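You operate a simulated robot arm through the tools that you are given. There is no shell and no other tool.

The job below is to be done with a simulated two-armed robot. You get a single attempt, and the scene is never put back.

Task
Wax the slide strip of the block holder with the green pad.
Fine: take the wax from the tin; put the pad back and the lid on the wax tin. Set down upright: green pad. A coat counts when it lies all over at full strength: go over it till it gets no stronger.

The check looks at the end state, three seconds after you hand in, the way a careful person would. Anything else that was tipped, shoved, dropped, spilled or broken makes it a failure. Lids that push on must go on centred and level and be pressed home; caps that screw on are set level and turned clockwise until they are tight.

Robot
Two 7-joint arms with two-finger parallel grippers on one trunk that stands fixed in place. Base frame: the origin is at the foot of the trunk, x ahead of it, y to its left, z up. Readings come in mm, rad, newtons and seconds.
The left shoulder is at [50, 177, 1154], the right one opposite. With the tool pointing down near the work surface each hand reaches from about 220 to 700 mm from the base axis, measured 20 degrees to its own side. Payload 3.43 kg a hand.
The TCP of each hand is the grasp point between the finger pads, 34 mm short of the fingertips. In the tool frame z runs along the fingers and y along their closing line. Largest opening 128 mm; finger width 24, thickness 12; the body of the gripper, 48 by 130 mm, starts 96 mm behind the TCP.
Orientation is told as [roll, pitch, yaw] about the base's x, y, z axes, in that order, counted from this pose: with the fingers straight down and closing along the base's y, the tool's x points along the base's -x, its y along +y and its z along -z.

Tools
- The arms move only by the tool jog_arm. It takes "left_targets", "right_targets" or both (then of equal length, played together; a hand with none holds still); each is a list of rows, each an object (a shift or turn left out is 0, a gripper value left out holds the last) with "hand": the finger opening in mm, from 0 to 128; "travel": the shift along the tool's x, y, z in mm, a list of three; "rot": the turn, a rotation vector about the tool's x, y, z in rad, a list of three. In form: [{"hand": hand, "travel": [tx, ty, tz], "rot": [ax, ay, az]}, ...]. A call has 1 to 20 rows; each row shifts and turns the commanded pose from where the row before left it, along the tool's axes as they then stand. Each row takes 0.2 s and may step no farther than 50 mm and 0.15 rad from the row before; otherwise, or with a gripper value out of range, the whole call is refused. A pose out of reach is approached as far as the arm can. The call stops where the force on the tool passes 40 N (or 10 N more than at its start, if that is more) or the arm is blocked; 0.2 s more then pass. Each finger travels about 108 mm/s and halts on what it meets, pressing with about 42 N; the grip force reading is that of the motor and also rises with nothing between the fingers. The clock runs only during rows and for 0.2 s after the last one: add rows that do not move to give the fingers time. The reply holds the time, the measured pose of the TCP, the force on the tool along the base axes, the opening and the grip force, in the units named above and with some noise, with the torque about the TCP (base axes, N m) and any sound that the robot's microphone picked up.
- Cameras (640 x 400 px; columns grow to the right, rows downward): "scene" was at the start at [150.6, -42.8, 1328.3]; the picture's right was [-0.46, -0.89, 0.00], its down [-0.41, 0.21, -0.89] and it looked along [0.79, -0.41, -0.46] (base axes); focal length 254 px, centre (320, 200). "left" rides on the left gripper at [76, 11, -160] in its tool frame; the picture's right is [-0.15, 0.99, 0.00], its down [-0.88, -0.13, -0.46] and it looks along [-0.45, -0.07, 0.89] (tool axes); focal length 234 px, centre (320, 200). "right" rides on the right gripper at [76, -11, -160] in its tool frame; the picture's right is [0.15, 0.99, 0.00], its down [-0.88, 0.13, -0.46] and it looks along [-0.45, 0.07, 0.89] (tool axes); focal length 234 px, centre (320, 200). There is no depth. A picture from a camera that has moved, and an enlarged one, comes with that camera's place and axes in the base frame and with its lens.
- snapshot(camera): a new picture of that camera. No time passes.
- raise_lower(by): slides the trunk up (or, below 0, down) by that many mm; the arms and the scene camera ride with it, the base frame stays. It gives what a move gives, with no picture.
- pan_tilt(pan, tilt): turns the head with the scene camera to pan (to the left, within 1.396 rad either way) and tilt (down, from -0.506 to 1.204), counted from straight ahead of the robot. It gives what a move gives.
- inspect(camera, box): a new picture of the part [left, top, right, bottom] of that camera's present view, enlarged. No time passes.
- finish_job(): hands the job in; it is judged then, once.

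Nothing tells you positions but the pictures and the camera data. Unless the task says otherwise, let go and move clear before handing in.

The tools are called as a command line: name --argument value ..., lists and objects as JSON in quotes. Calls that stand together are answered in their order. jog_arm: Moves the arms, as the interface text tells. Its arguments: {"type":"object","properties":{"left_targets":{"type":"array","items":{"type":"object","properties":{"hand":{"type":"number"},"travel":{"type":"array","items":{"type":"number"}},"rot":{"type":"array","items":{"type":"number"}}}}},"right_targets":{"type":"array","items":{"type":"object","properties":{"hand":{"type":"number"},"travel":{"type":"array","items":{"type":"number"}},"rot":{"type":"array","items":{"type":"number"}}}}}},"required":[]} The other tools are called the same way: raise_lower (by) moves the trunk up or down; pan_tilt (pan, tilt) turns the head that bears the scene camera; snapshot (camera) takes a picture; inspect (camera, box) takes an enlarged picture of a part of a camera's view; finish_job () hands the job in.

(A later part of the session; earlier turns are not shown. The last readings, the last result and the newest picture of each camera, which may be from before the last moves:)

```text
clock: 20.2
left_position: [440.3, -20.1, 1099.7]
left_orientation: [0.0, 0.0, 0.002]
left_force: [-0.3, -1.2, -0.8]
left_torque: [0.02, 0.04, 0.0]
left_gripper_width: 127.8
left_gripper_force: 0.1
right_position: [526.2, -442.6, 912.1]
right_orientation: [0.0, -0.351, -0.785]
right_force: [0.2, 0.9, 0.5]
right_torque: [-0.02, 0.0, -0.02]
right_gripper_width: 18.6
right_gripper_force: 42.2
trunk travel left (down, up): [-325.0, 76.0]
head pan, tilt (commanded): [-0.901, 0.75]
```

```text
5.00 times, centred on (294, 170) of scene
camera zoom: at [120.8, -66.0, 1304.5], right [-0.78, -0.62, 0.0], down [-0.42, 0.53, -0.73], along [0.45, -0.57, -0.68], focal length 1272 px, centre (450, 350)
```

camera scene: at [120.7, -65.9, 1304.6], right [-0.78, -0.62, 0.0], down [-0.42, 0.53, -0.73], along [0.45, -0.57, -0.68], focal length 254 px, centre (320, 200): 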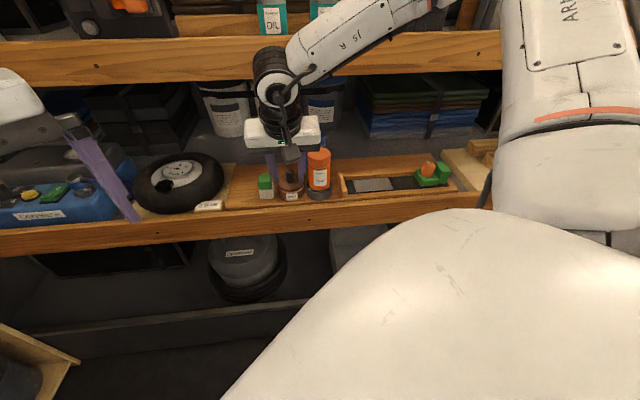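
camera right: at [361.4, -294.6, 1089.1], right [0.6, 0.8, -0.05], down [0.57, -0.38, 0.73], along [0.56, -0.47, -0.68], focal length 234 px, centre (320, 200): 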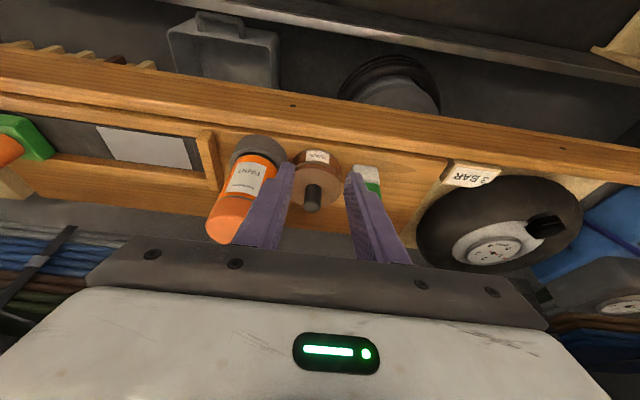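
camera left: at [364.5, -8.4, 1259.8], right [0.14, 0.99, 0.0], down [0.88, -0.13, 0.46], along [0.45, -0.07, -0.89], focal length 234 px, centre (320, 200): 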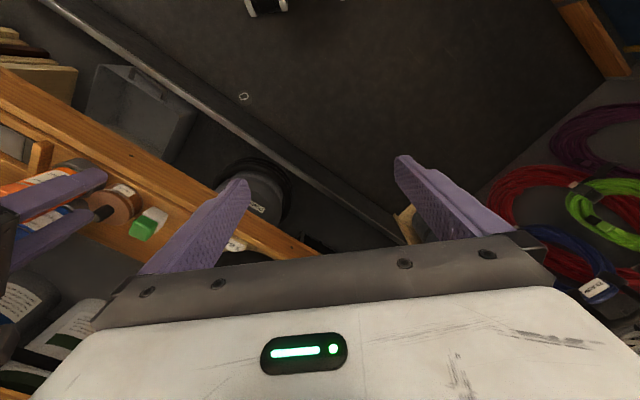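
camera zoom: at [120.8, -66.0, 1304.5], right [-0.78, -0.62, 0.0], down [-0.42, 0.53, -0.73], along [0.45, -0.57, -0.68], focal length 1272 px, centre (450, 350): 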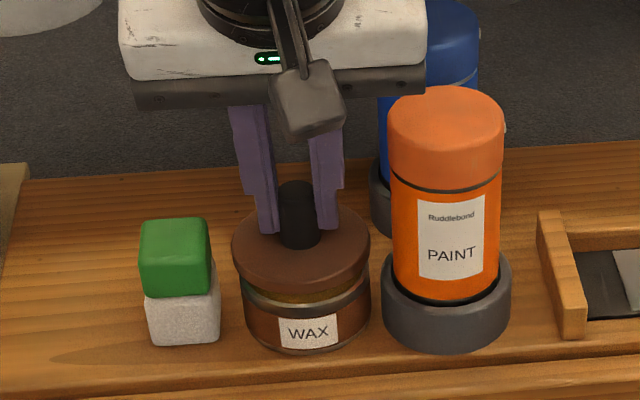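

The lid came off cleanly and the tin stayed. I'll carry the lid up and left over the pad to the bare board between the pad and the tyre tray (u≈−190).

jog_arm --right_targets '[{"travel": [-7.5, 0, -20.5]}, {"travel": [-7.5, 0, -20.5]}, {"travel": [0, 44, 0]}, {"travel": [0, 44, 0]}, {"travel": [0, 43.5, 0]}, {}]'

snapshot --camera "right"

inspect --camera "scene" --box '[190, 110, 350, 210]'

```text
clock: 21.6
left_position: [440.2, -19.7, 1098.7]
left_orientation: [0.0, -0.001, 0.003]
left_force: [0.2, 0.3, -0.6]
left_torque: [0.02, 0.01, -0.02]
left_gripper_width: 128.2
left_gripper_force: 0.1
right_position: [618.5, -350.6, 956.6]
right_orientation: [-0.001, -0.352, -0.787]
right_force: [-0.1, 0.1, 0.1]
right_torque: [0.05, 0.03, 0.0]
right_gripper_width: 18.5
right_gripper_force: 41.5
trunk travel left (down, up): [-325.0, 76.0]
head pan, tilt (commanded): [-0.901, 0.75]
```

```text
taken
camera right: at [521.6, -269.1, 1080.1], right [0.6, 0.8, -0.05], down [0.57, -0.38, 0.73], along [0.56, -0.47, -0.68], focal length 234 px, centre (320, 200)
```

right: 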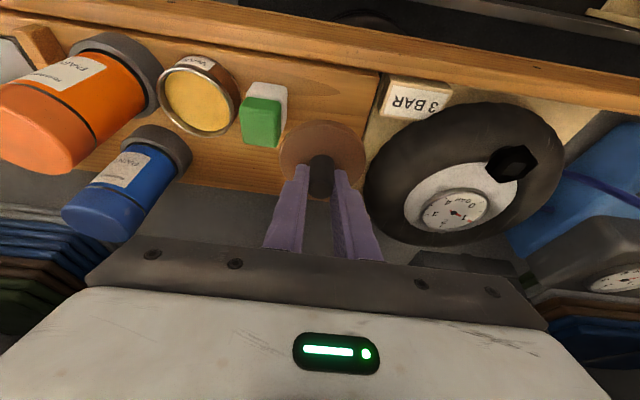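

```text
4.00 times, centred on (270, 160) of scene
camera zoom: at [120.6, -65.9, 1304.6], right [-0.78, -0.62, 0.0], down [-0.42, 0.53, -0.73], along [0.45, -0.57, -0.68], focal length 1018 px, centre (520, 360)
```

zoom: 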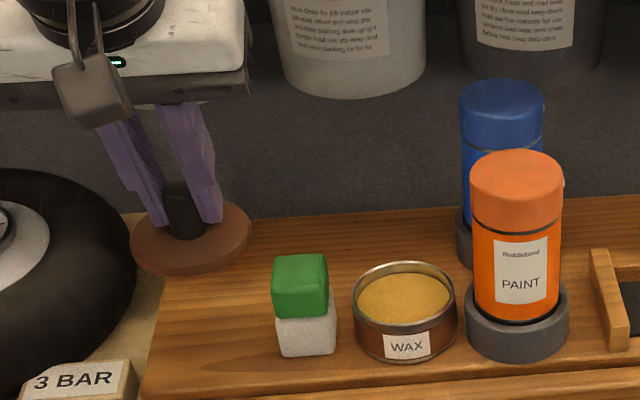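

The tin now shows yellow wax just under its rim. I'll zoom in to confirm the gap between the pad and tray before lowering the lid.

inspect --camera "right" --box '[140, 40, 460, 240]'

```text
2.00 times, centred on (300, 140) of right
camera zoom: at [521.6, -269.1, 1080.1], right [0.6, 0.8, -0.05], down [0.57, -0.38, 0.73], along [0.56, -0.47, -0.68], focal length 468 px, centre (360, 320)
```

zoom: 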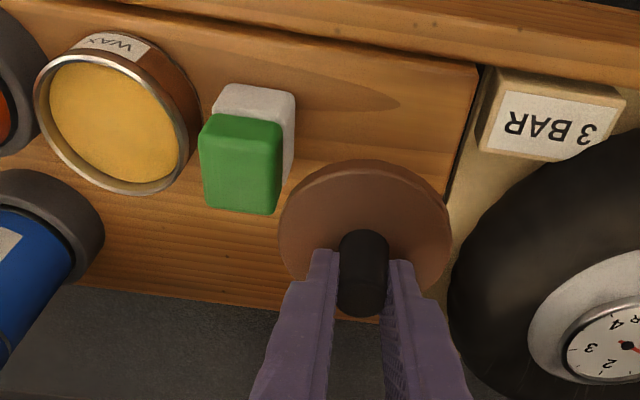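

Lid 72 mm wide fits; I'll shift 2.5 mm left to centre it in the gap and lower it most of the way.

jog_arm --right_targets '[{"travel": [11.0, 2.5, 30.1]}, {"travel": [11.0, 0, 30.1]}, {"travel": [2.7, 0, 7.5]}, {}]'

inspect --camera "right" --box '[140, 40, 460, 240]'

inspect --camera "scene" --box '[190, 130, 318, 210]'

```text
clock: 22.6
left_position: [437.7, -18.3, 1101.6]
left_orientation: [-0.003, -0.002, 0.003]
left_force: [0.5, -0.1, -0.2]
left_torque: [-0.02, -0.01, -0.02]
left_gripper_width: 128.1
left_gripper_force: 0.0
right_position: [609.1, -351.3, 898.5]
right_orientation: [0.012, -0.36, -0.787]
right_force: [9.6, 0.1, 29.6]
right_torque: [-0.77, 0.35, 0.25]
right_gripper_width: 19.6
right_gripper_force: 42.4
right hand out of reach, approached as far as the arm can: row 2, 3
trunk travel left (down, up): [-325.0, 76.0]
head pan, tilt (commanded): [-0.901, 0.75]
```

```text
2.00 times, centred on (300, 140) of right
camera zoom: at [510.7, -270.7, 1020.8], right [0.6, 0.8, -0.04], down [0.56, -0.38, 0.74], along [0.57, -0.47, -0.67], focal length 468 px, centre (360, 320)
```

zoom: 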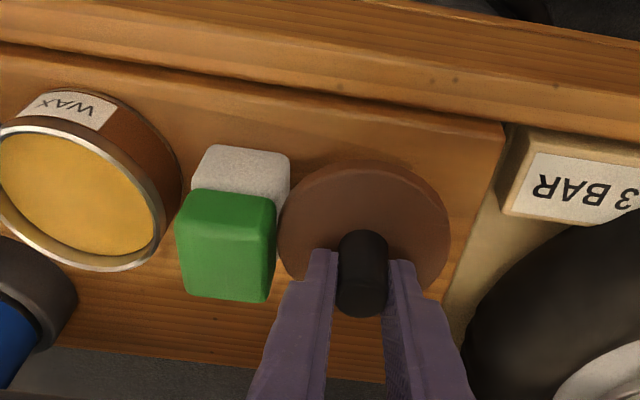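

```text
5.00 times, centred on (254, 170) of scene
camera zoom: at [118.9, -64.1, 1305.3], right [-0.78, -0.62, 0.0], down [-0.42, 0.53, -0.73], along [0.46, -0.57, -0.68], focal length 1272 px, centre (650, 350)
```

zoom: 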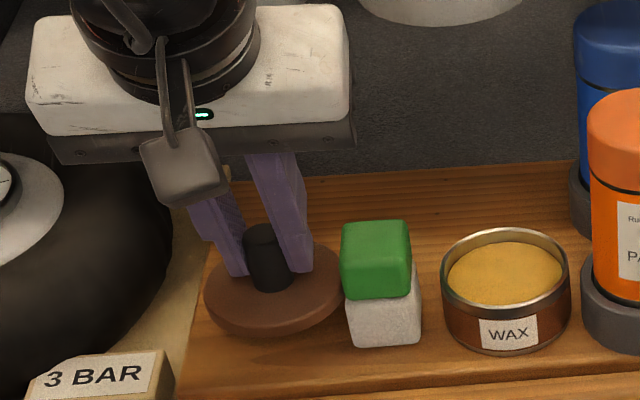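

Something is pressing (30 N up) and the arm hit its reach limit, drifting toward the pad. I'll lift straight up at once and check that the pad hasn't moved.

jog_arm --right_targets '[{"travel": [-3.4, 0, -9.4]}, {"travel": [-13.7, 0, -37.6]}, {}]'

inspect --camera "right" --box '[140, 40, 460, 240]'

inspect --camera "scene" --box '[190, 130, 318, 210]'

```text
clock: 23.4
left_position: [440.8, -20.8, 1099.4]
left_orientation: [0.0, 0.0, 0.0]
left_force: [-0.2, -0.2, 0.1]
left_torque: [0.0, 0.02, 0.02]
left_gripper_width: 127.9
left_gripper_force: 0.0
right_position: [604.7, -353.6, 941.4]
right_orientation: [-0.003, -0.348, -0.786]
right_force: [-0.7, 0.4, 0.2]
right_torque: [0.02, 0.06, 0.03]
right_gripper_width: 19.4
right_gripper_force: 42.5
trunk travel left (down, up): [-325.0, 76.0]
head pan, tilt (commanded): [-0.901, 0.75]
```

```text
2.00 times, centred on (300, 140) of right
camera zoom: at [508.2, -272.2, 1065.3], right [0.6, 0.8, -0.05], down [0.57, -0.38, 0.73], along [0.56, -0.47, -0.68], focal length 468 px, centre (360, 320)
```

zoom: 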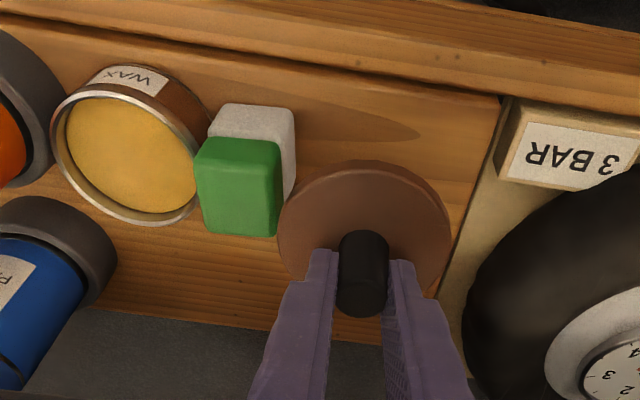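

```text
5.00 times, centred on (254, 170) of scene
camera zoom: at [121.2, -66.4, 1304.3], right [-0.78, -0.62, 0.0], down [-0.42, 0.53, -0.73], along [0.45, -0.57, -0.68], focal length 1272 px, centre (650, 350)
```

zoom: 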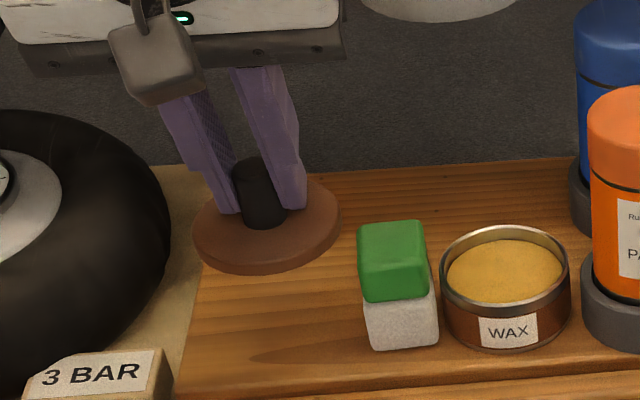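

The pad got nudged about 8 mm toward the tin but still stands upright, and I'll set it back properly later. Lowering the trunk moves the hand straight down without needing more reach, so I'll return to the reachable spot above the gap.

jog_arm --right_targets '[{"travel": [-10.9, 12.4, -11.6]}, {}]'

raise_lower --by -40

inspect --camera "right" --box '[140, 40, 460, 240]'

inspect --camera "scene" --box '[190, 90, 350, 190]'

```text
clock: 24.0
left_position: [439.7, -20.4, 1099.7]
left_orientation: [0.0, 0.0, 0.002]
left_force: [-0.4, 1.8, -1.3]
left_torque: [0.01, 0.02, 0.02]
left_gripper_width: 128.1
left_gripper_force: 0.1
right_position: [618.7, -350.0, 958.4]
right_orientation: [-0.001, -0.35, -0.786]
right_force: [-0.9, -1.8, -0.1]
right_torque: [0.04, -0.01, -0.01]
right_gripper_width: 18.6
right_gripper_force: 42.3
trunk travel left (down, up): [-325.0, 76.0]
head pan, tilt (commanded): [-0.901, 0.75]
```

```text
clock: 24.9
left_position: [441.0, -19.5, 1059.4]
left_orientation: [0.0, 0.001, 0.001]
left_force: [-0.3, 0.5, -0.1]
left_torque: [0.05, -0.04, 0.0]
left_gripper_width: 127.9
left_gripper_force: 0.0
right_position: [618.5, -350.6, 916.9]
right_orientation: [0.0, -0.351, -0.785]
right_force: [-0.7, 0.3, -0.6]
right_torque: [-0.02, 0.0, -0.02]
right_gripper_width: 18.7
right_gripper_force: 41.9
trunk travel left (down, up): [-285.0, 116.0]
head pan, tilt (commanded): [-0.901, 0.75]
```

```text
2.00 times, centred on (300, 140) of right
camera zoom: at [521.8, -268.2, 1041.6], right [0.6, 0.8, -0.05], down [0.57, -0.38, 0.73], along [0.56, -0.47, -0.68], focal length 468 px, centre (360, 320)
```

zoom: 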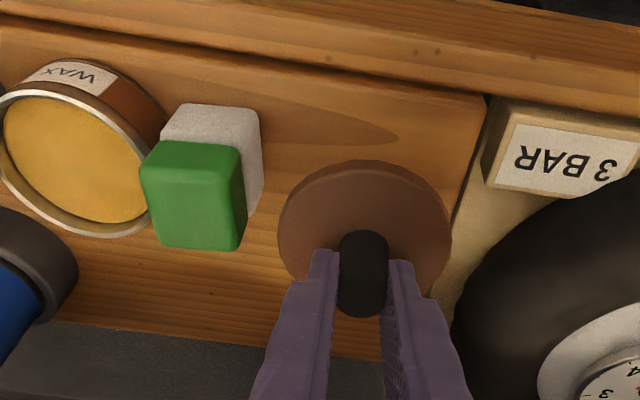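

```text
4.00 times, centred on (270, 140) of scene
camera zoom: at [120.6, -66.0, 1264.6], right [-0.78, -0.62, 0.0], down [-0.42, 0.53, -0.73], along [0.45, -0.57, -0.68], focal length 1018 px, centre (520, 440)
```

zoom: 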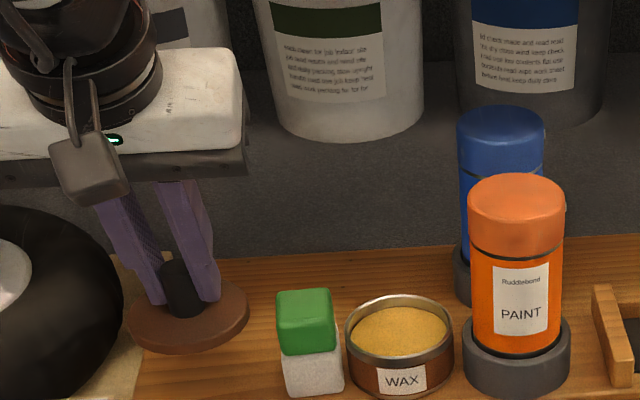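

Clear so far. Continuing down with the trunk in small steps, watching the force.

raise_lower --by -25

raise_lower --by -6

inspect --camera "right" --box '[140, 40, 460, 240]'

inspect --camera "scene" --box '[190, 80, 350, 180]'

```text
clock: 25.6
left_position: [439.4, -20.8, 1033.5]
left_orientation: [0.002, -0.001, 0.001]
left_force: [-0.2, -0.2, -0.4]
left_torque: [0.02, -0.05, -0.04]
left_gripper_width: 128.0
left_gripper_force: 0.1
right_position: [618.6, -348.9, 892.7]
right_orientation: [-0.001, -0.35, -0.784]
right_force: [0.1, 0.8, -0.1]
right_torque: [0.0, 0.0, -0.01]
right_gripper_width: 18.5
right_gripper_force: 42.1
trunk travel left (down, up): [-260.0, 141.0]
head pan, tilt (commanded): [-0.901, 0.75]
```

```text
clock: 26.1
left_position: [439.4, -20.9, 1028.5]
left_orientation: [0.0, -0.001, 0.0]
left_force: [-0.8, -0.7, -0.8]
left_torque: [0.0, 0.0, 0.01]
left_gripper_width: 128.0
left_gripper_force: 0.0
right_position: [618.0, -350.2, 887.9]
right_orientation: [0.0, -0.35, -0.786]
right_force: [-0.1, 0.2, 0.9]
right_torque: [-0.06, 0.03, 0.0]
right_gripper_width: 18.6
right_gripper_force: 41.8
trunk travel left (down, up): [-254.0, 147.0]
head pan, tilt (commanded): [-0.901, 0.75]
```

```text
2.00 times, centred on (300, 140) of right
camera zoom: at [521.9, -268.2, 1010.6], right [0.6, 0.8, -0.05], down [0.57, -0.38, 0.73], along [0.56, -0.47, -0.68], focal length 468 px, centre (360, 320)
```

zoom: 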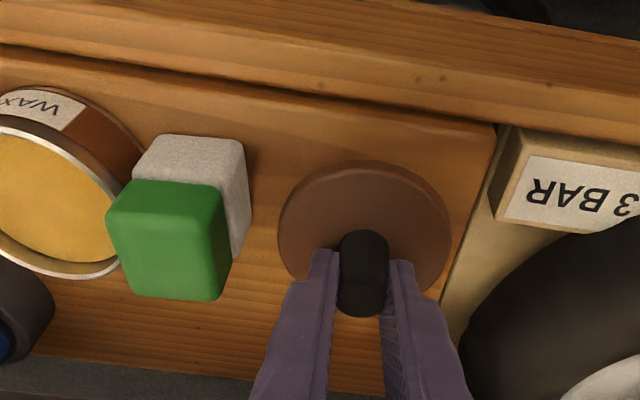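

```text
4.00 times, centred on (270, 130) of scene
camera zoom: at [120.7, -66.0, 1233.6], right [-0.78, -0.62, 0.0], down [-0.42, 0.53, -0.73], along [0.45, -0.57, -0.68], focal length 1018 px, centre (520, 480)
```

zoom: 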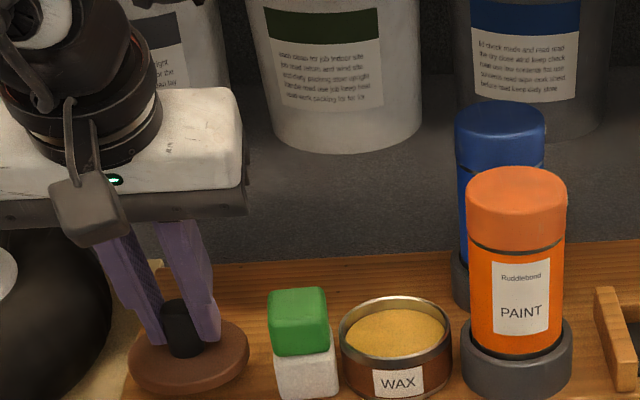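

No contact yet. Lowering further in small steps.

raise_lower --by -5

raise_lower --by -4

inspect --camera "scene" --box '[200, 120, 328, 200]'

```text
clock: 26.7
left_position: [441.0, -20.9, 1022.4]
left_orientation: [-0.001, 0.0, 0.002]
left_force: [-0.1, 0.3, 0.0]
left_torque: [0.02, -0.02, 0.0]
left_gripper_width: 127.9
left_gripper_force: 0.0
right_position: [618.5, -351.6, 881.7]
right_orientation: [-0.001, -0.349, -0.785]
right_force: [-0.1, 0.1, 0.1]
right_torque: [-0.01, -0.01, 0.0]
right_gripper_width: 18.4
right_gripper_force: 42.4
trunk travel left (down, up): [-249.0, 152.0]
head pan, tilt (commanded): [-0.901, 0.75]
```

```text
clock: 27.2
left_position: [439.4, -20.2, 1020.0]
left_orientation: [0.0, -0.001, 0.001]
left_force: [-0.4, 0.0, 0.7]
left_torque: [0.01, 0.02, 0.01]
left_gripper_width: 128.2
left_gripper_force: 0.1
right_position: [619.1, -350.5, 878.0]
right_orientation: [0.002, -0.348, -0.786]
right_force: [0.0, -0.1, 0.4]
right_torque: [0.01, 0.02, 0.0]
right_gripper_width: 18.6
right_gripper_force: 42.3
trunk travel left (down, up): [-245.0, 156.0]
head pan, tilt (commanded): [-0.901, 0.75]
```

```text
5.00 times, centred on (264, 160) of scene
camera zoom: at [120.7, -66.0, 1224.6], right [-0.78, -0.62, 0.0], down [-0.42, 0.53, -0.73], along [0.45, -0.57, -0.68], focal length 1272 px, centre (600, 400)
```

zoom: 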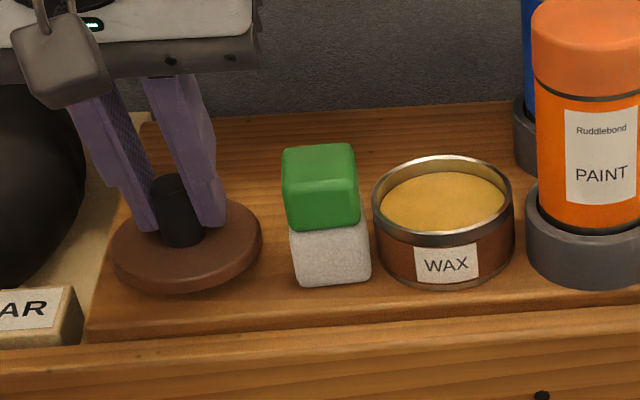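

The lid is still a little above the board. Continuing down.

raise_lower --by -4

raise_lower --by -3

inspect --camera "scene" --box '[200, 110, 328, 190]'

```text
clock: 27.7
left_position: [441.5, -19.6, 1015.5]
left_orientation: [0.0, 0.0, 0.001]
left_force: [0.2, -0.1, -0.1]
left_torque: [0.05, 0.0, 0.04]
left_gripper_width: 128.3
left_gripper_force: 0.0
right_position: [619.1, -349.9, 873.7]
right_orientation: [0.0, -0.348, -0.785]
right_force: [-0.9, 0.0, 1.1]
right_torque: [0.02, -0.03, 0.02]
right_gripper_width: 18.5
right_gripper_force: 43.1
trunk travel left (down, up): [-241.0, 160.0]
head pan, tilt (commanded): [-0.901, 0.75]
```

```text
clock: 28.2
left_position: [440.2, -20.8, 1012.8]
left_orientation: [-0.001, 0.0, 0.001]
left_force: [-0.3, -0.4, -0.6]
left_torque: [0.02, -0.02, -0.01]
left_gripper_width: 127.7
left_gripper_force: 0.1
right_position: [617.2, -351.4, 871.1]
right_orientation: [0.0, -0.349, -0.786]
right_force: [-0.4, -0.2, 0.0]
right_torque: [0.01, -0.02, 0.0]
right_gripper_width: 18.5
right_gripper_force: 42.0
trunk travel left (down, up): [-238.0, 163.0]
head pan, tilt (commanded): [-0.901, 0.75]
```

```text
5.00 times, centred on (264, 150) of scene
camera zoom: at [120.7, -66.0, 1217.6], right [-0.78, -0.62, 0.0], down [-0.42, 0.53, -0.73], along [0.45, -0.57, -0.68], focal length 1272 px, centre (600, 450)
```

zoom: 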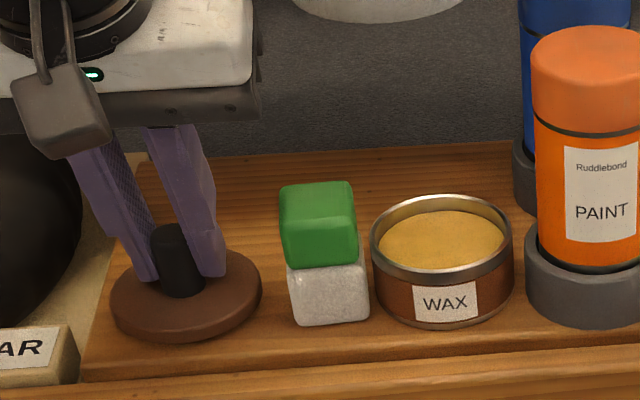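

Very close now. Lowering in 2–3 mm steps.

raise_lower --by -3

raise_lower --by -2

inspect --camera "scene" --box '[200, 110, 328, 190]'

```text
clock: 28.8
left_position: [440.3, -21.3, 1008.7]
left_orientation: [-0.001, 0.0, 0.001]
left_force: [-0.2, -1.4, -0.1]
left_torque: [0.01, 0.03, 0.02]
left_gripper_width: 128.0
left_gripper_force: 0.1
right_position: [618.0, -350.5, 867.4]
right_orientation: [0.0, -0.348, -0.785]
right_force: [1.1, 0.4, 0.5]
right_torque: [0.0, 0.01, -0.02]
right_gripper_width: 18.7
right_gripper_force: 41.5
trunk travel left (down, up): [-235.0, 166.0]
head pan, tilt (commanded): [-0.901, 0.75]
```

```text
clock: 29.3
left_position: [439.7, -21.0, 1007.3]
left_orientation: [0.0, 0.0, 0.0]
left_force: [0.3, 0.4, 0.6]
left_torque: [0.0, -0.01, 0.01]
left_gripper_width: 128.1
left_gripper_force: 0.1
right_position: [618.6, -350.4, 865.2]
right_orientation: [-0.001, -0.354, -0.785]
right_force: [0.9, -0.2, 0.6]
right_torque: [0.0, -0.01, -0.02]
right_gripper_width: 18.6
right_gripper_force: 42.2
trunk travel left (down, up): [-233.0, 168.0]
head pan, tilt (commanded): [-0.901, 0.75]
```

```text
5.00 times, centred on (264, 150) of scene
camera zoom: at [120.8, -66.0, 1212.6], right [-0.78, -0.62, 0.0], down [-0.42, 0.53, -0.73], along [0.45, -0.57, -0.68], focal length 1272 px, centre (600, 450)
```

zoom: 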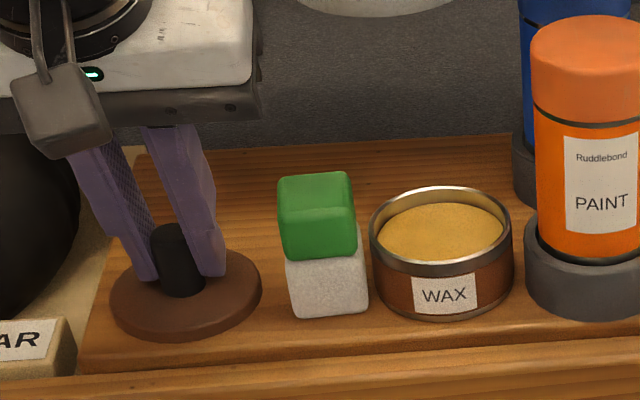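

raise_lower --by -2

raise_lower --by -2

inspect --camera "scene" --box '[200, 110, 280, 160]'

```text
clock: 29.8
left_position: [440.2, -18.8, 1006.1]
left_orientation: [-0.001, 0.0, 0.004]
left_force: [0.1, 0.2, 0.1]
left_torque: [0.0, -0.01, -0.01]
left_gripper_width: 127.9
left_gripper_force: 0.0
right_position: [618.5, -350.0, 866.4]
right_orientation: [0.002, -0.354, -0.789]
right_force: [-0.4, -0.2, 8.0]
right_torque: [0.06, 0.14, -0.04]
right_gripper_width: 18.6
right_gripper_force: 42.3
trunk travel left (down, up): [-231.0, 170.0]
head pan, tilt (commanded): [-0.901, 0.75]
```

```text
clock: 30.3
left_position: [438.3, -21.4, 1003.3]
left_orientation: [-0.002, -0.002, 0.001]
left_force: [0.4, -0.5, 0.3]
left_torque: [-0.02, -0.01, 0.03]
left_gripper_width: 127.9
left_gripper_force: 0.1
right_position: [618.0, -349.6, 866.2]
right_orientation: [0.004, -0.355, -0.786]
right_force: [-0.9, -2.7, 19.0]
right_torque: [0.03, 0.14, -0.02]
right_gripper_width: 18.5
right_gripper_force: 41.7
trunk travel left (down, up): [-229.0, 172.0]
head pan, tilt (commanded): [-0.901, 0.75]
```

```text
8.00 times, centred on (240, 135) of scene
camera zoom: at [119.0, -65.2, 1209.0], right [-0.78, -0.62, 0.0], down [-0.42, 0.53, -0.73], along [0.46, -0.57, -0.68], focal length 2036 px, centre (960, 720)
```

zoom: 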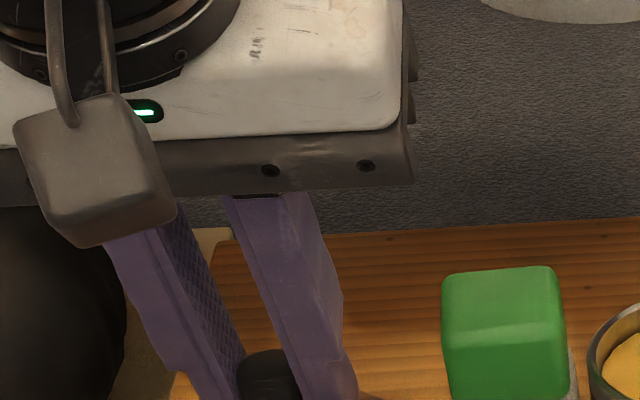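

The lid is down on the board (19 N). I'll relieve the pressure by 3 mm and open the fingers to let go.

raise_lower --by 3

jog_arm --right_targets '[{"hand": 24}, {"hand": 30}, {}]'

inspect --camera "right" --box '[140, 40, 460, 240]'

inspect --camera "scene" --box '[200, 110, 328, 190]'

```text
clock: 30.9
left_position: [438.4, -19.1, 1006.3]
left_orientation: [-0.002, 0.001, 0.002]
left_force: [0.0, 0.3, -0.1]
left_torque: [0.0, 0.04, 0.01]
left_gripper_width: 128.1
left_gripper_force: 0.2
right_position: [619.0, -349.6, 865.9]
right_orientation: [0.004, -0.352, -0.786]
right_force: [4.9, -1.0, 11.7]
right_torque: [-0.36, -0.17, 0.11]
right_gripper_width: 18.7
right_gripper_force: 41.7
trunk travel left (down, up): [-232.0, 169.0]
head pan, tilt (commanded): [-0.901, 0.75]
```

```text
clock: 31.6
left_position: [439.2, -19.7, 1007.2]
left_orientation: [-0.002, -0.003, 0.002]
left_force: [0.7, 0.2, 0.2]
left_torque: [0.02, 0.01, 0.01]
left_gripper_width: 128.0
left_gripper_force: 0.1
right_position: [617.2, -348.9, 865.9]
right_orientation: [0.001, -0.348, -0.785]
right_force: [-0.2, 0.3, 10.1]
right_torque: [-0.02, 0.01, -0.02]
right_gripper_width: 26.2
right_gripper_force: 0.0
trunk travel left (down, up): [-232.0, 169.0]
head pan, tilt (commanded): [-0.901, 0.75]
```

```text
2.00 times, centred on (300, 140) of right
camera zoom: at [521.0, -267.5, 989.1], right [0.6, 0.8, -0.05], down [0.57, -0.38, 0.73], along [0.56, -0.47, -0.68], focal length 468 px, centre (360, 320)
```

zoom: 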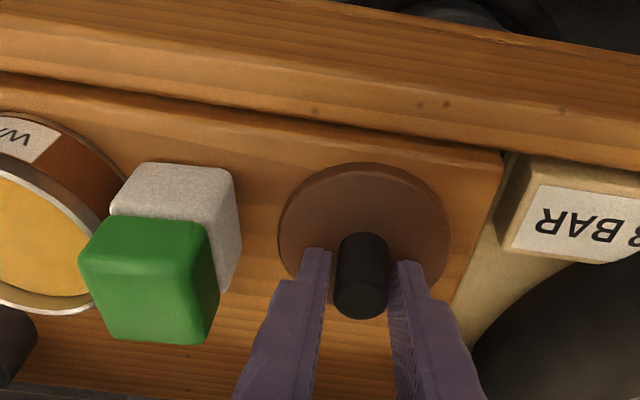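

```text
5.00 times, centred on (264, 150) of scene
camera zoom: at [119.8, -65.4, 1211.7], right [-0.78, -0.62, 0.0], down [-0.42, 0.53, -0.73], along [0.46, -0.57, -0.68], focal length 1272 px, centre (600, 450)
```

zoom: 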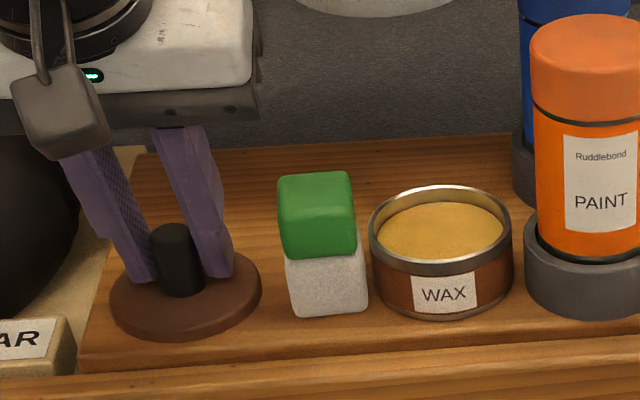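

The lid rests flat and free on the board. I'll raise the hand straight up off the knob using the arm, keeping the trunk low for better reach.

jog_arm --right_targets '[{"travel": [-3.4, 0, -9.4]}, {"travel": [-10, 0, -27.5]}, {"travel": [-10, 0, -27.5]}, {}]'

inspect --camera "right" --box '[140, 40, 460, 240]'

inspect --camera "scene" --box '[200, 110, 328, 190]'

snapshot --camera "scene"

```text
clock: 32.6
left_position: [440.5, -20.8, 1006.1]
left_orientation: [0.001, -0.001, 0.001]
left_force: [0.8, -0.1, 0.7]
left_torque: [0.03, 0.0, -0.03]
left_gripper_width: 127.9
left_gripper_force: 0.1
right_position: [616.7, -349.0, 933.7]
right_orientation: [0.0, -0.349, -0.786]
right_force: [0.4, -0.1, -0.6]
right_torque: [-0.01, -0.02, -0.02]
right_gripper_width: 29.8
right_gripper_force: 0.1
trunk travel left (down, up): [-232.0, 169.0]
head pan, tilt (commanded): [-0.901, 0.75]
```

```text
2.00 times, centred on (300, 140) of right
camera zoom: at [520.0, -267.4, 1056.1], right [0.6, 0.8, -0.05], down [0.57, -0.38, 0.73], along [0.56, -0.47, -0.68], focal length 468 px, centre (360, 320)
```

zoom: 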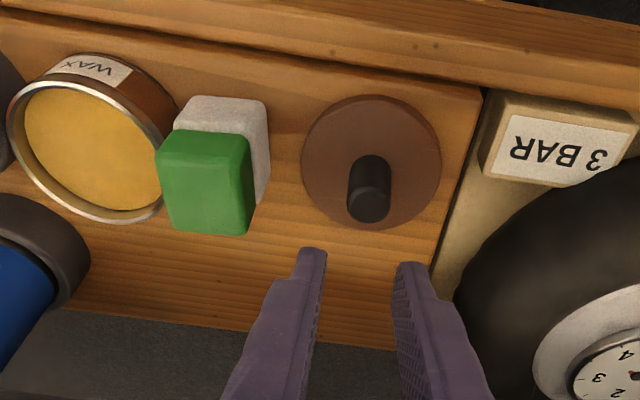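

```text
5.00 times, centred on (264, 150) of scene
camera zoom: at [120.9, -66.0, 1211.5], right [-0.78, -0.62, 0.0], down [-0.42, 0.53, -0.73], along [0.45, -0.57, -0.68], focal length 1272 px, centre (600, 450)
```

zoom: 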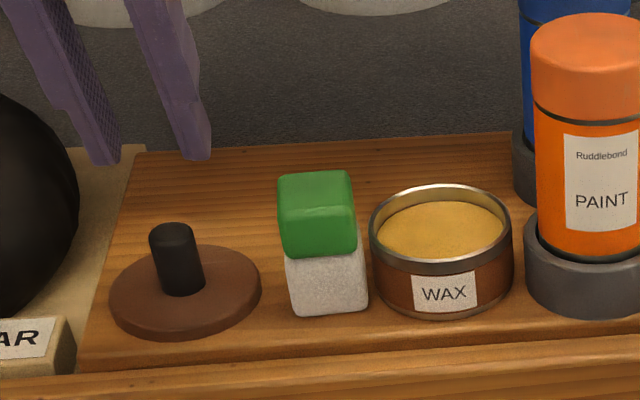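

```text
taken
camera scene: at [120.9, -66.0, 1211.5], right [-0.78, -0.62, 0.0], down [-0.42, 0.53, -0.73], along [0.45, -0.57, -0.68], focal length 254 px, centre (320, 200)
```

scene: 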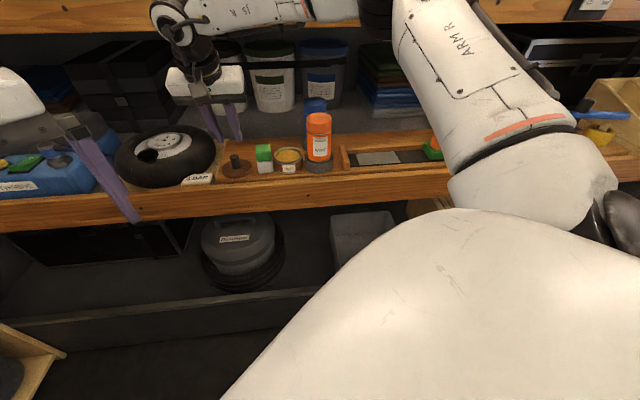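

The lid stands well clear. Next I need the pad's present position and angle, so I'll zoom in on it.

inspect --camera "right" --box '[140, 60, 300, 160]'

inspect --camera "scene" --box '[240, 130, 320, 180]'

```text
4.00 times, centred on (220, 110) of right
camera zoom: at [520.0, -267.4, 1056.1], right [0.6, 0.8, -0.05], down [0.57, -0.38, 0.73], along [0.56, -0.47, -0.68], focal length 937 px, centre (720, 560)
```

zoom: 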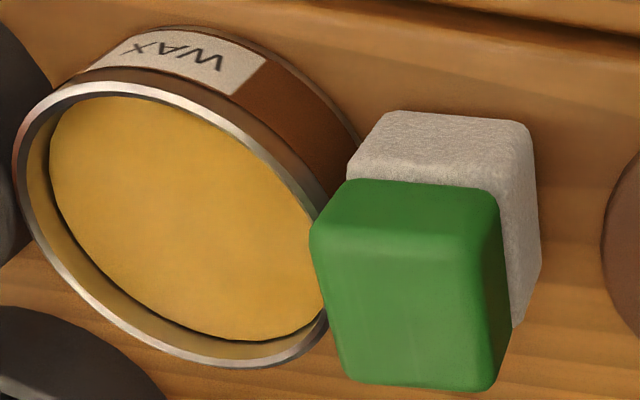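

```text
8.00 times, centred on (280, 155) of scene
camera zoom: at [120.9, -66.0, 1211.5], right [-0.78, -0.62, 0.0], down [-0.42, 0.53, -0.73], along [0.45, -0.57, -0.68], focal length 2036 px, centre (640, 560)
```

zoom: 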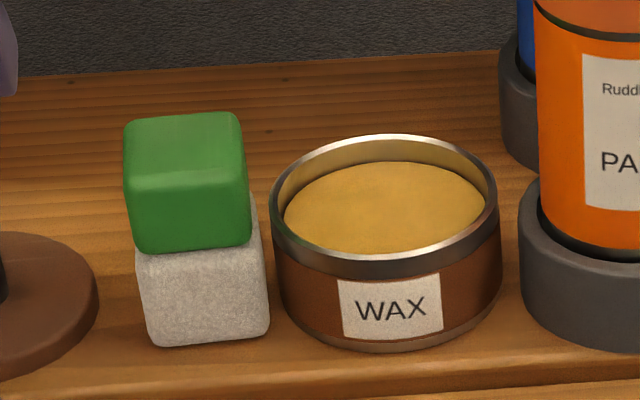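

The pad is at u≈−117, v≈680.5, aligned within a few degrees, spanning z≈823–884. I'll move over it with the fingers open 54 mm and check before descending.

jog_arm --right_targets '[{"travel": [3.6, -36.2, -7.3], "hand": 40}, {"travel": [3.6, -36.1, -7.3], "hand": 54}, {}]'

inspect --camera "right" --box '[200, 60, 440, 210]'

inspect --camera "scene" --box '[220, 90, 348, 170]'

```text
clock: 33.5
left_position: [440.2, -20.0, 1006.2]
left_orientation: [0.001, 0.0, 0.003]
left_force: [-1.0, -0.2, 0.6]
left_torque: [-0.01, 0.01, 0.03]
left_gripper_width: 128.1
left_gripper_force: 0.0
right_position: [556.0, -393.2, 944.6]
right_orientation: [0.001, -0.35, -0.786]
right_force: [0.2, 0.4, -0.7]
right_torque: [0.01, 0.02, -0.01]
right_gripper_width: 53.8
right_gripper_force: 0.0
trunk travel left (down, up): [-232.0, 169.0]
head pan, tilt (commanded): [-0.901, 0.75]
```

```text
2.67 times, centred on (320, 135) of right
camera zoom: at [459.5, -310.8, 1067.3], right [0.6, 0.8, -0.05], down [0.57, -0.38, 0.73], along [0.56, -0.47, -0.68], focal length 624 px, centre (320, 373)
```

zoom: 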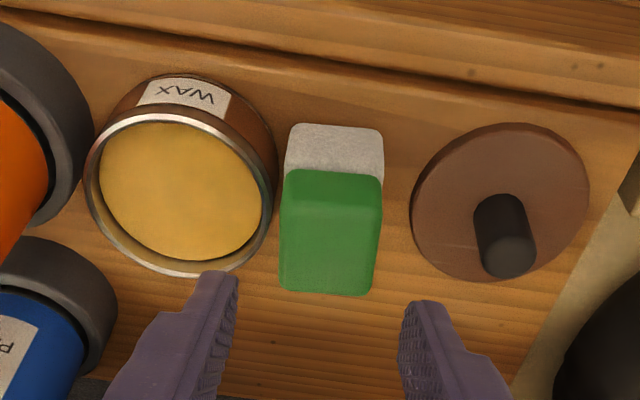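

```text
5.00 times, centred on (284, 130) of scene
camera zoom: at [120.8, -66.0, 1211.5], right [-0.78, -0.62, 0.0], down [-0.42, 0.53, -0.73], along [0.45, -0.57, -0.68], focal length 1272 px, centre (500, 550)
```

zoom: 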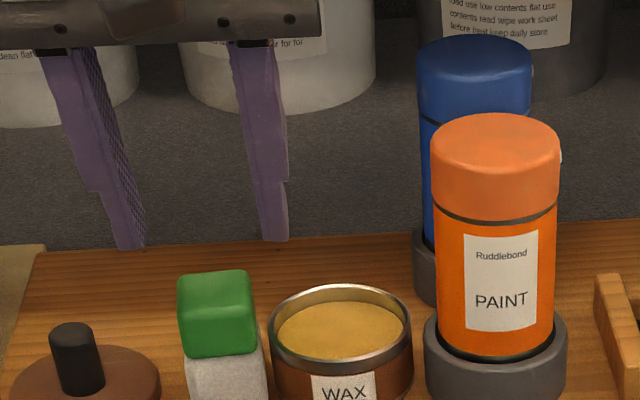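

Aligned to within 2.5 mm. I'll correct, descend so the tips stay above the tin's rim, and close on the green part.

jog_arm --right_targets '[{"travel": [7.5, 2.4, 20.5]}, {"travel": [7.4, 0, 20.5]}, {}]'

inspect --camera "right" --box '[200, 60, 440, 210]'

inspect --camera "scene" --box '[220, 110, 348, 190]'

```text
clock: 34.2
left_position: [440.8, -19.9, 1005.1]
left_orientation: [0.001, 0.0, 0.002]
left_force: [-0.4, 0.1, -0.3]
left_torque: [0.01, 0.01, 0.04]
left_gripper_width: 128.1
left_gripper_force: 0.0
right_position: [560.4, -392.2, 901.5]
right_orientation: [-0.001, -0.349, -0.784]
right_force: [0.5, 0.2, 0.0]
right_torque: [0.02, 0.01, 0.0]
right_gripper_width: 54.1
right_gripper_force: 0.0
trunk travel left (down, up): [-232.0, 169.0]
head pan, tilt (commanded): [-0.901, 0.75]
```

```text
2.67 times, centred on (320, 135) of right
camera zoom: at [463.4, -309.2, 1024.5], right [0.6, 0.8, -0.05], down [0.57, -0.38, 0.73], along [0.56, -0.47, -0.68], focal length 624 px, centre (320, 373)
```

zoom: 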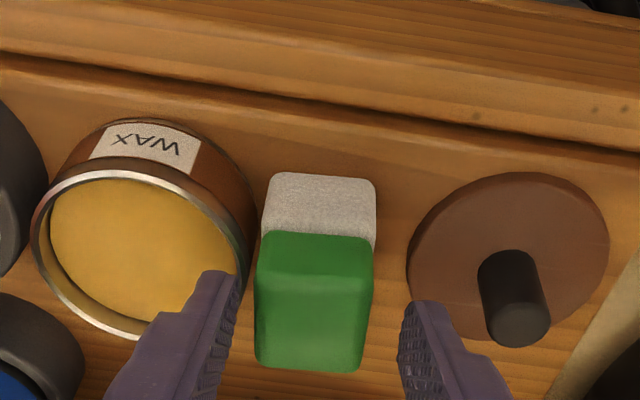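

```text
5.00 times, centred on (284, 150) of scene
camera zoom: at [120.8, -66.0, 1211.6], right [-0.78, -0.62, 0.0], down [-0.42, 0.53, -0.73], along [0.45, -0.57, -0.68], focal length 1272 px, centre (500, 450)
```

zoom: 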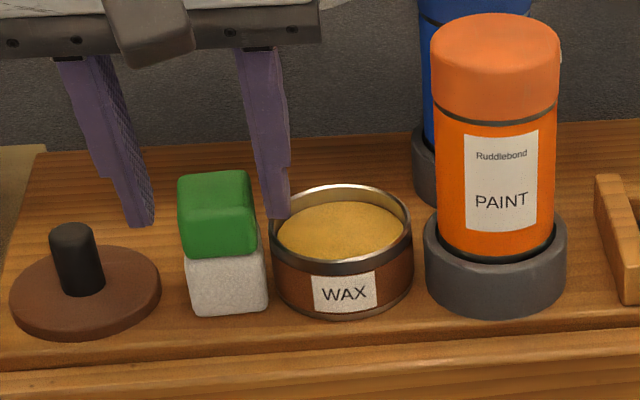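

The fingers flank the green part well, clear of the rim. Closing.

jog_arm --right_targets '[{"hand": 42}, {"hand": 37}, {"hand": 28}, {"hand": 28}, {}]'

inspect --camera "right" --box '[200, 60, 440, 210]'

inspect --camera "scene" --box '[220, 110, 348, 190]'

```text
clock: 35.5
left_position: [439.8, -19.4, 1006.4]
left_orientation: [0.0, -0.001, 0.002]
left_force: [0.1, 0.4, 0.0]
left_torque: [-0.02, -0.01, -0.01]
left_gripper_width: 128.1
left_gripper_force: 0.0
right_position: [560.5, -391.6, 901.0]
right_orientation: [-0.001, -0.349, -0.786]
right_force: [0.8, 0.4, 0.1]
right_torque: [-0.01, -0.01, -0.02]
right_gripper_width: 35.1
right_gripper_force: 42.3
trunk travel left (down, up): [-232.0, 169.0]
head pan, tilt (commanded): [-0.901, 0.75]
```

```text
2.67 times, centred on (320, 135) of right
camera zoom: at [463.4, -309.2, 1024.7], right [0.6, 0.8, -0.05], down [0.57, -0.38, 0.73], along [0.56, -0.47, -0.68], focal length 624 px, centre (320, 373)
```

zoom: 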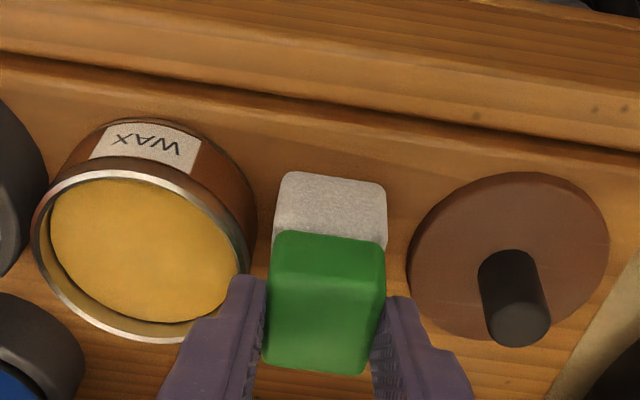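

```text
5.00 times, centred on (284, 150) of scene
camera zoom: at [120.8, -66.0, 1211.5], right [-0.78, -0.62, 0.0], down [-0.42, 0.53, -0.73], along [0.45, -0.57, -0.68], focal length 1272 px, centre (500, 450)
```

zoom: 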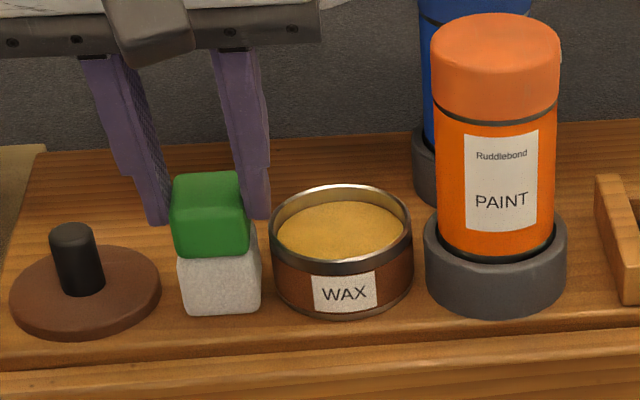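

The pad is gripped at 35 mm. I'll lift it 50 mm and move it over the tin.

jog_arm --right_targets '[{"travel": [-8.6, 0, -23.5]}, {"travel": [-8.6, 0, -23.5]}, {}]'

inspect --camera "right" --box '[200, 60, 440, 210]'

inspect --camera "scene" --box '[220, 90, 348, 170]'

```text
clock: 36.2
left_position: [439.1, -20.7, 1006.6]
left_orientation: [-0.001, -0.001, 0.001]
left_force: [1.1, 0.1, -0.6]
left_torque: [-0.02, -0.02, 0.02]
left_gripper_width: 127.7
left_gripper_force: 0.1
right_position: [561.6, -392.2, 951.2]
right_orientation: [-0.002, -0.35, -0.785]
right_force: [0.4, -0.9, -1.0]
right_torque: [-0.02, -0.03, -0.03]
right_gripper_width: 34.9
right_gripper_force: 42.2
trunk travel left (down, up): [-232.0, 169.0]
head pan, tilt (commanded): [-0.901, 0.75]
```

```text
2.67 times, centred on (320, 135) of right
camera zoom: at [464.3, -309.9, 1074.7], right [0.6, 0.8, -0.05], down [0.57, -0.38, 0.73], along [0.56, -0.47, -0.68], focal length 624 px, centre (320, 373)
```

zoom: 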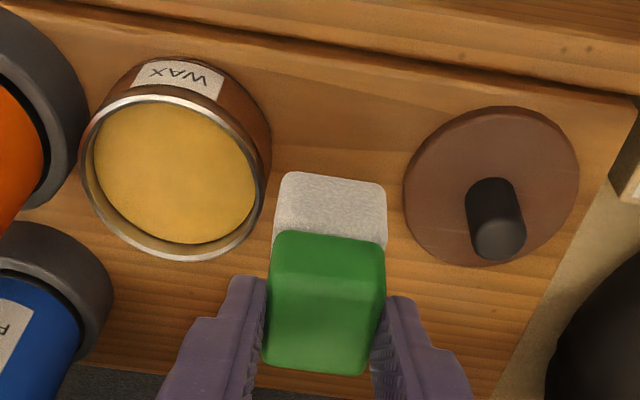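

```text
5.00 times, centred on (284, 130) of scene
camera zoom: at [120.9, -66.1, 1211.5], right [-0.78, -0.62, 0.0], down [-0.42, 0.53, -0.73], along [0.45, -0.57, -0.68], focal length 1272 px, centre (500, 550)
```

zoom: 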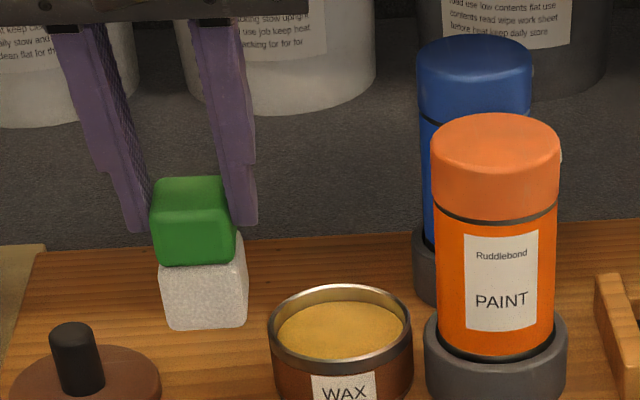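

The pad is rigid in the grip with its underside about 78 mm below the TCP. I'll move it over the centre of the wax.

jog_arm --right_targets '[{"travel": [-1.7, -30.1, 0.6]}, {"travel": [-1.7, -30.1, 0.6]}, {}]'

inspect --camera "right" --box '[200, 60, 440, 210]'

inspect --camera "scene" --box '[220, 90, 348, 170]'

```text
clock: 37.0
left_position: [439.1, -20.3, 1006.2]
left_orientation: [-0.001, 0.0, 0.001]
left_force: [1.4, -0.5, 0.3]
left_torque: [0.01, -0.05, 0.0]
left_gripper_width: 127.9
left_gripper_force: 0.1
right_position: [521.6, -436.4, 951.1]
right_orientation: [-0.001, -0.351, -0.786]
right_force: [0.6, -0.1, -0.2]
right_torque: [0.0, -0.03, 0.01]
right_gripper_width: 35.0
right_gripper_force: 42.4
trunk travel left (down, up): [-232.0, 169.0]
head pan, tilt (commanded): [-0.901, 0.75]
```

```text
2.67 times, centred on (320, 135) of right
camera zoom: at [424.7, -355.3, 1074.2], right [0.6, 0.8, -0.05], down [0.57, -0.38, 0.73], along [0.56, -0.47, -0.68], focal length 624 px, centre (320, 373)
```

zoom: 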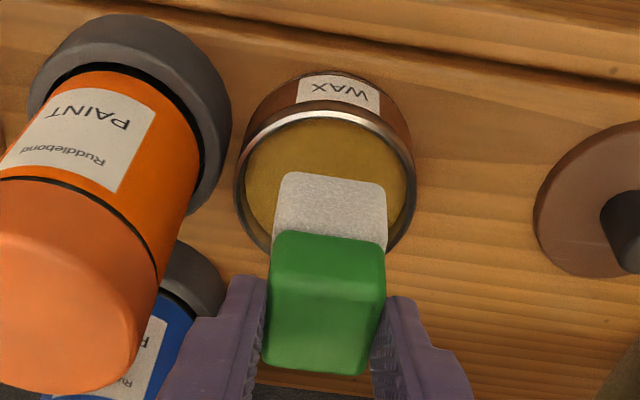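

```text
5.00 times, centred on (284, 130) of scene
camera zoom: at [120.8, -66.1, 1211.5], right [-0.78, -0.62, 0.0], down [-0.42, 0.53, -0.73], along [0.45, -0.57, -0.68], focal length 1272 px, centre (500, 550)
```

zoom: 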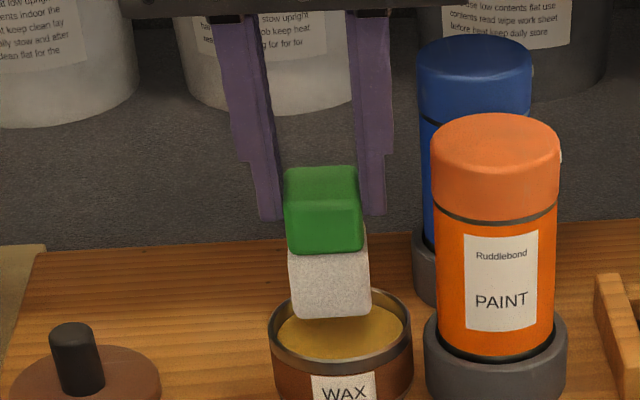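

Pad sits over the wax. I'll trim 2.5 mm to the right and lower toward the wax.

jog_arm --right_targets '[{"travel": [2.6, -2.5, 7.0]}, {"travel": [2.6, 0, 7.0]}, {}]'

inspect --camera "right" --box '[240, 60, 400, 160]'

inspect --camera "scene" --box '[240, 110, 320, 160]'

```text
clock: 37.9
left_position: [440.8, -20.3, 1005.7]
left_orientation: [-0.001, 0.001, 0.003]
left_force: [-0.3, 0.4, -0.5]
left_torque: [0.02, 0.0, 0.03]
left_gripper_width: 128.0
left_gripper_force: 0.1
right_position: [519.7, -438.8, 935.9]
right_orientation: [-0.001, -0.349, -0.787]
right_force: [0.1, 0.9, -0.5]
right_torque: [0.0, -0.03, 0.03]
right_gripper_width: 34.6
right_gripper_force: 42.5
trunk travel left (down, up): [-232.0, 169.0]
head pan, tilt (commanded): [-0.901, 0.75]
```

```text
4.00 times, centred on (320, 110) of right
camera zoom: at [422.6, -356.6, 1059.8], right [0.6, 0.8, -0.05], down [0.57, -0.38, 0.73], along [0.56, -0.47, -0.68], focal length 937 px, centre (320, 560)
```

zoom: 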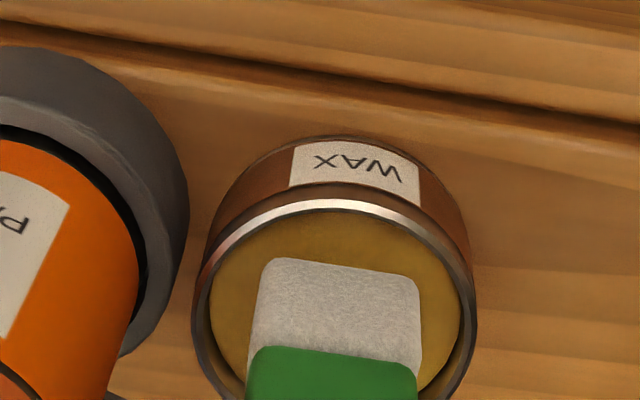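

```text
8.00 times, centred on (280, 135) of scene
camera zoom: at [120.8, -66.0, 1211.5], right [-0.78, -0.62, 0.0], down [-0.42, 0.53, -0.73], along [0.45, -0.57, -0.68], focal length 2036 px, centre (640, 720)
```

zoom: 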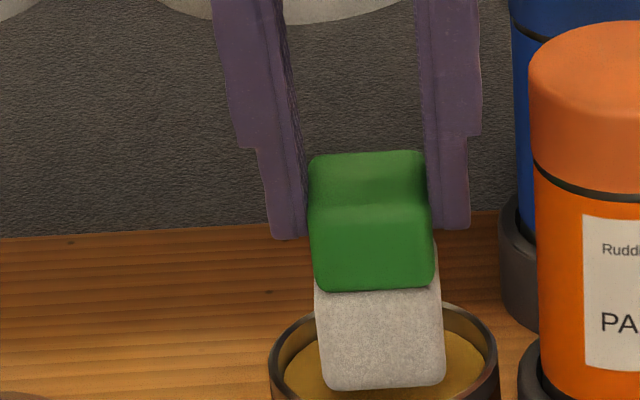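

Entering the tin cleanly. Going down in small steps until the pad meets the wax.

jog_arm --right_targets '[{"travel": [1.0, 0, 2.8]}, {"travel": [0.7, 0, 1.9]}, {}]'

inspect --camera "scene" --box '[240, 120, 320, 170]'

```text
clock: 38.6
left_position: [441.0, -20.3, 1006.7]
left_orientation: [-0.002, 0.001, 0.002]
left_force: [-1.3, -0.9, -0.6]
left_torque: [0.0, 0.02, 0.01]
left_gripper_width: 128.1
left_gripper_force: 0.0
right_position: [518.4, -438.2, 931.9]
right_orientation: [0.0, -0.35, -0.786]
right_force: [-0.2, -0.3, -1.0]
right_torque: [-0.01, 0.01, 0.0]
right_gripper_width: 34.8
right_gripper_force: 41.9
trunk travel left (down, up): [-232.0, 169.0]
head pan, tilt (commanded): [-0.901, 0.75]
```

```text
8.00 times, centred on (280, 145) of scene
camera zoom: at [120.8, -66.0, 1211.5], right [-0.78, -0.62, 0.0], down [-0.42, 0.53, -0.73], along [0.45, -0.57, -0.68], focal length 2036 px, centre (640, 640)
```

zoom: 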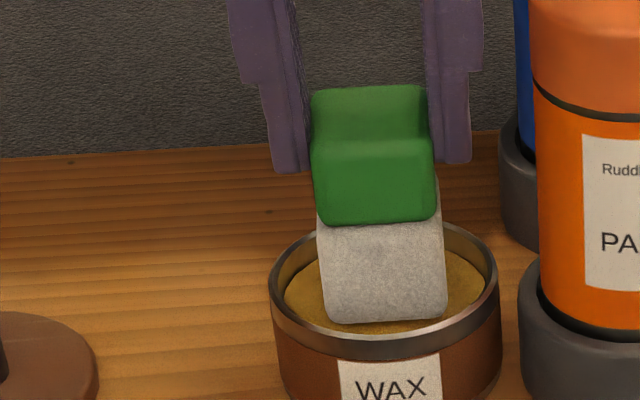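

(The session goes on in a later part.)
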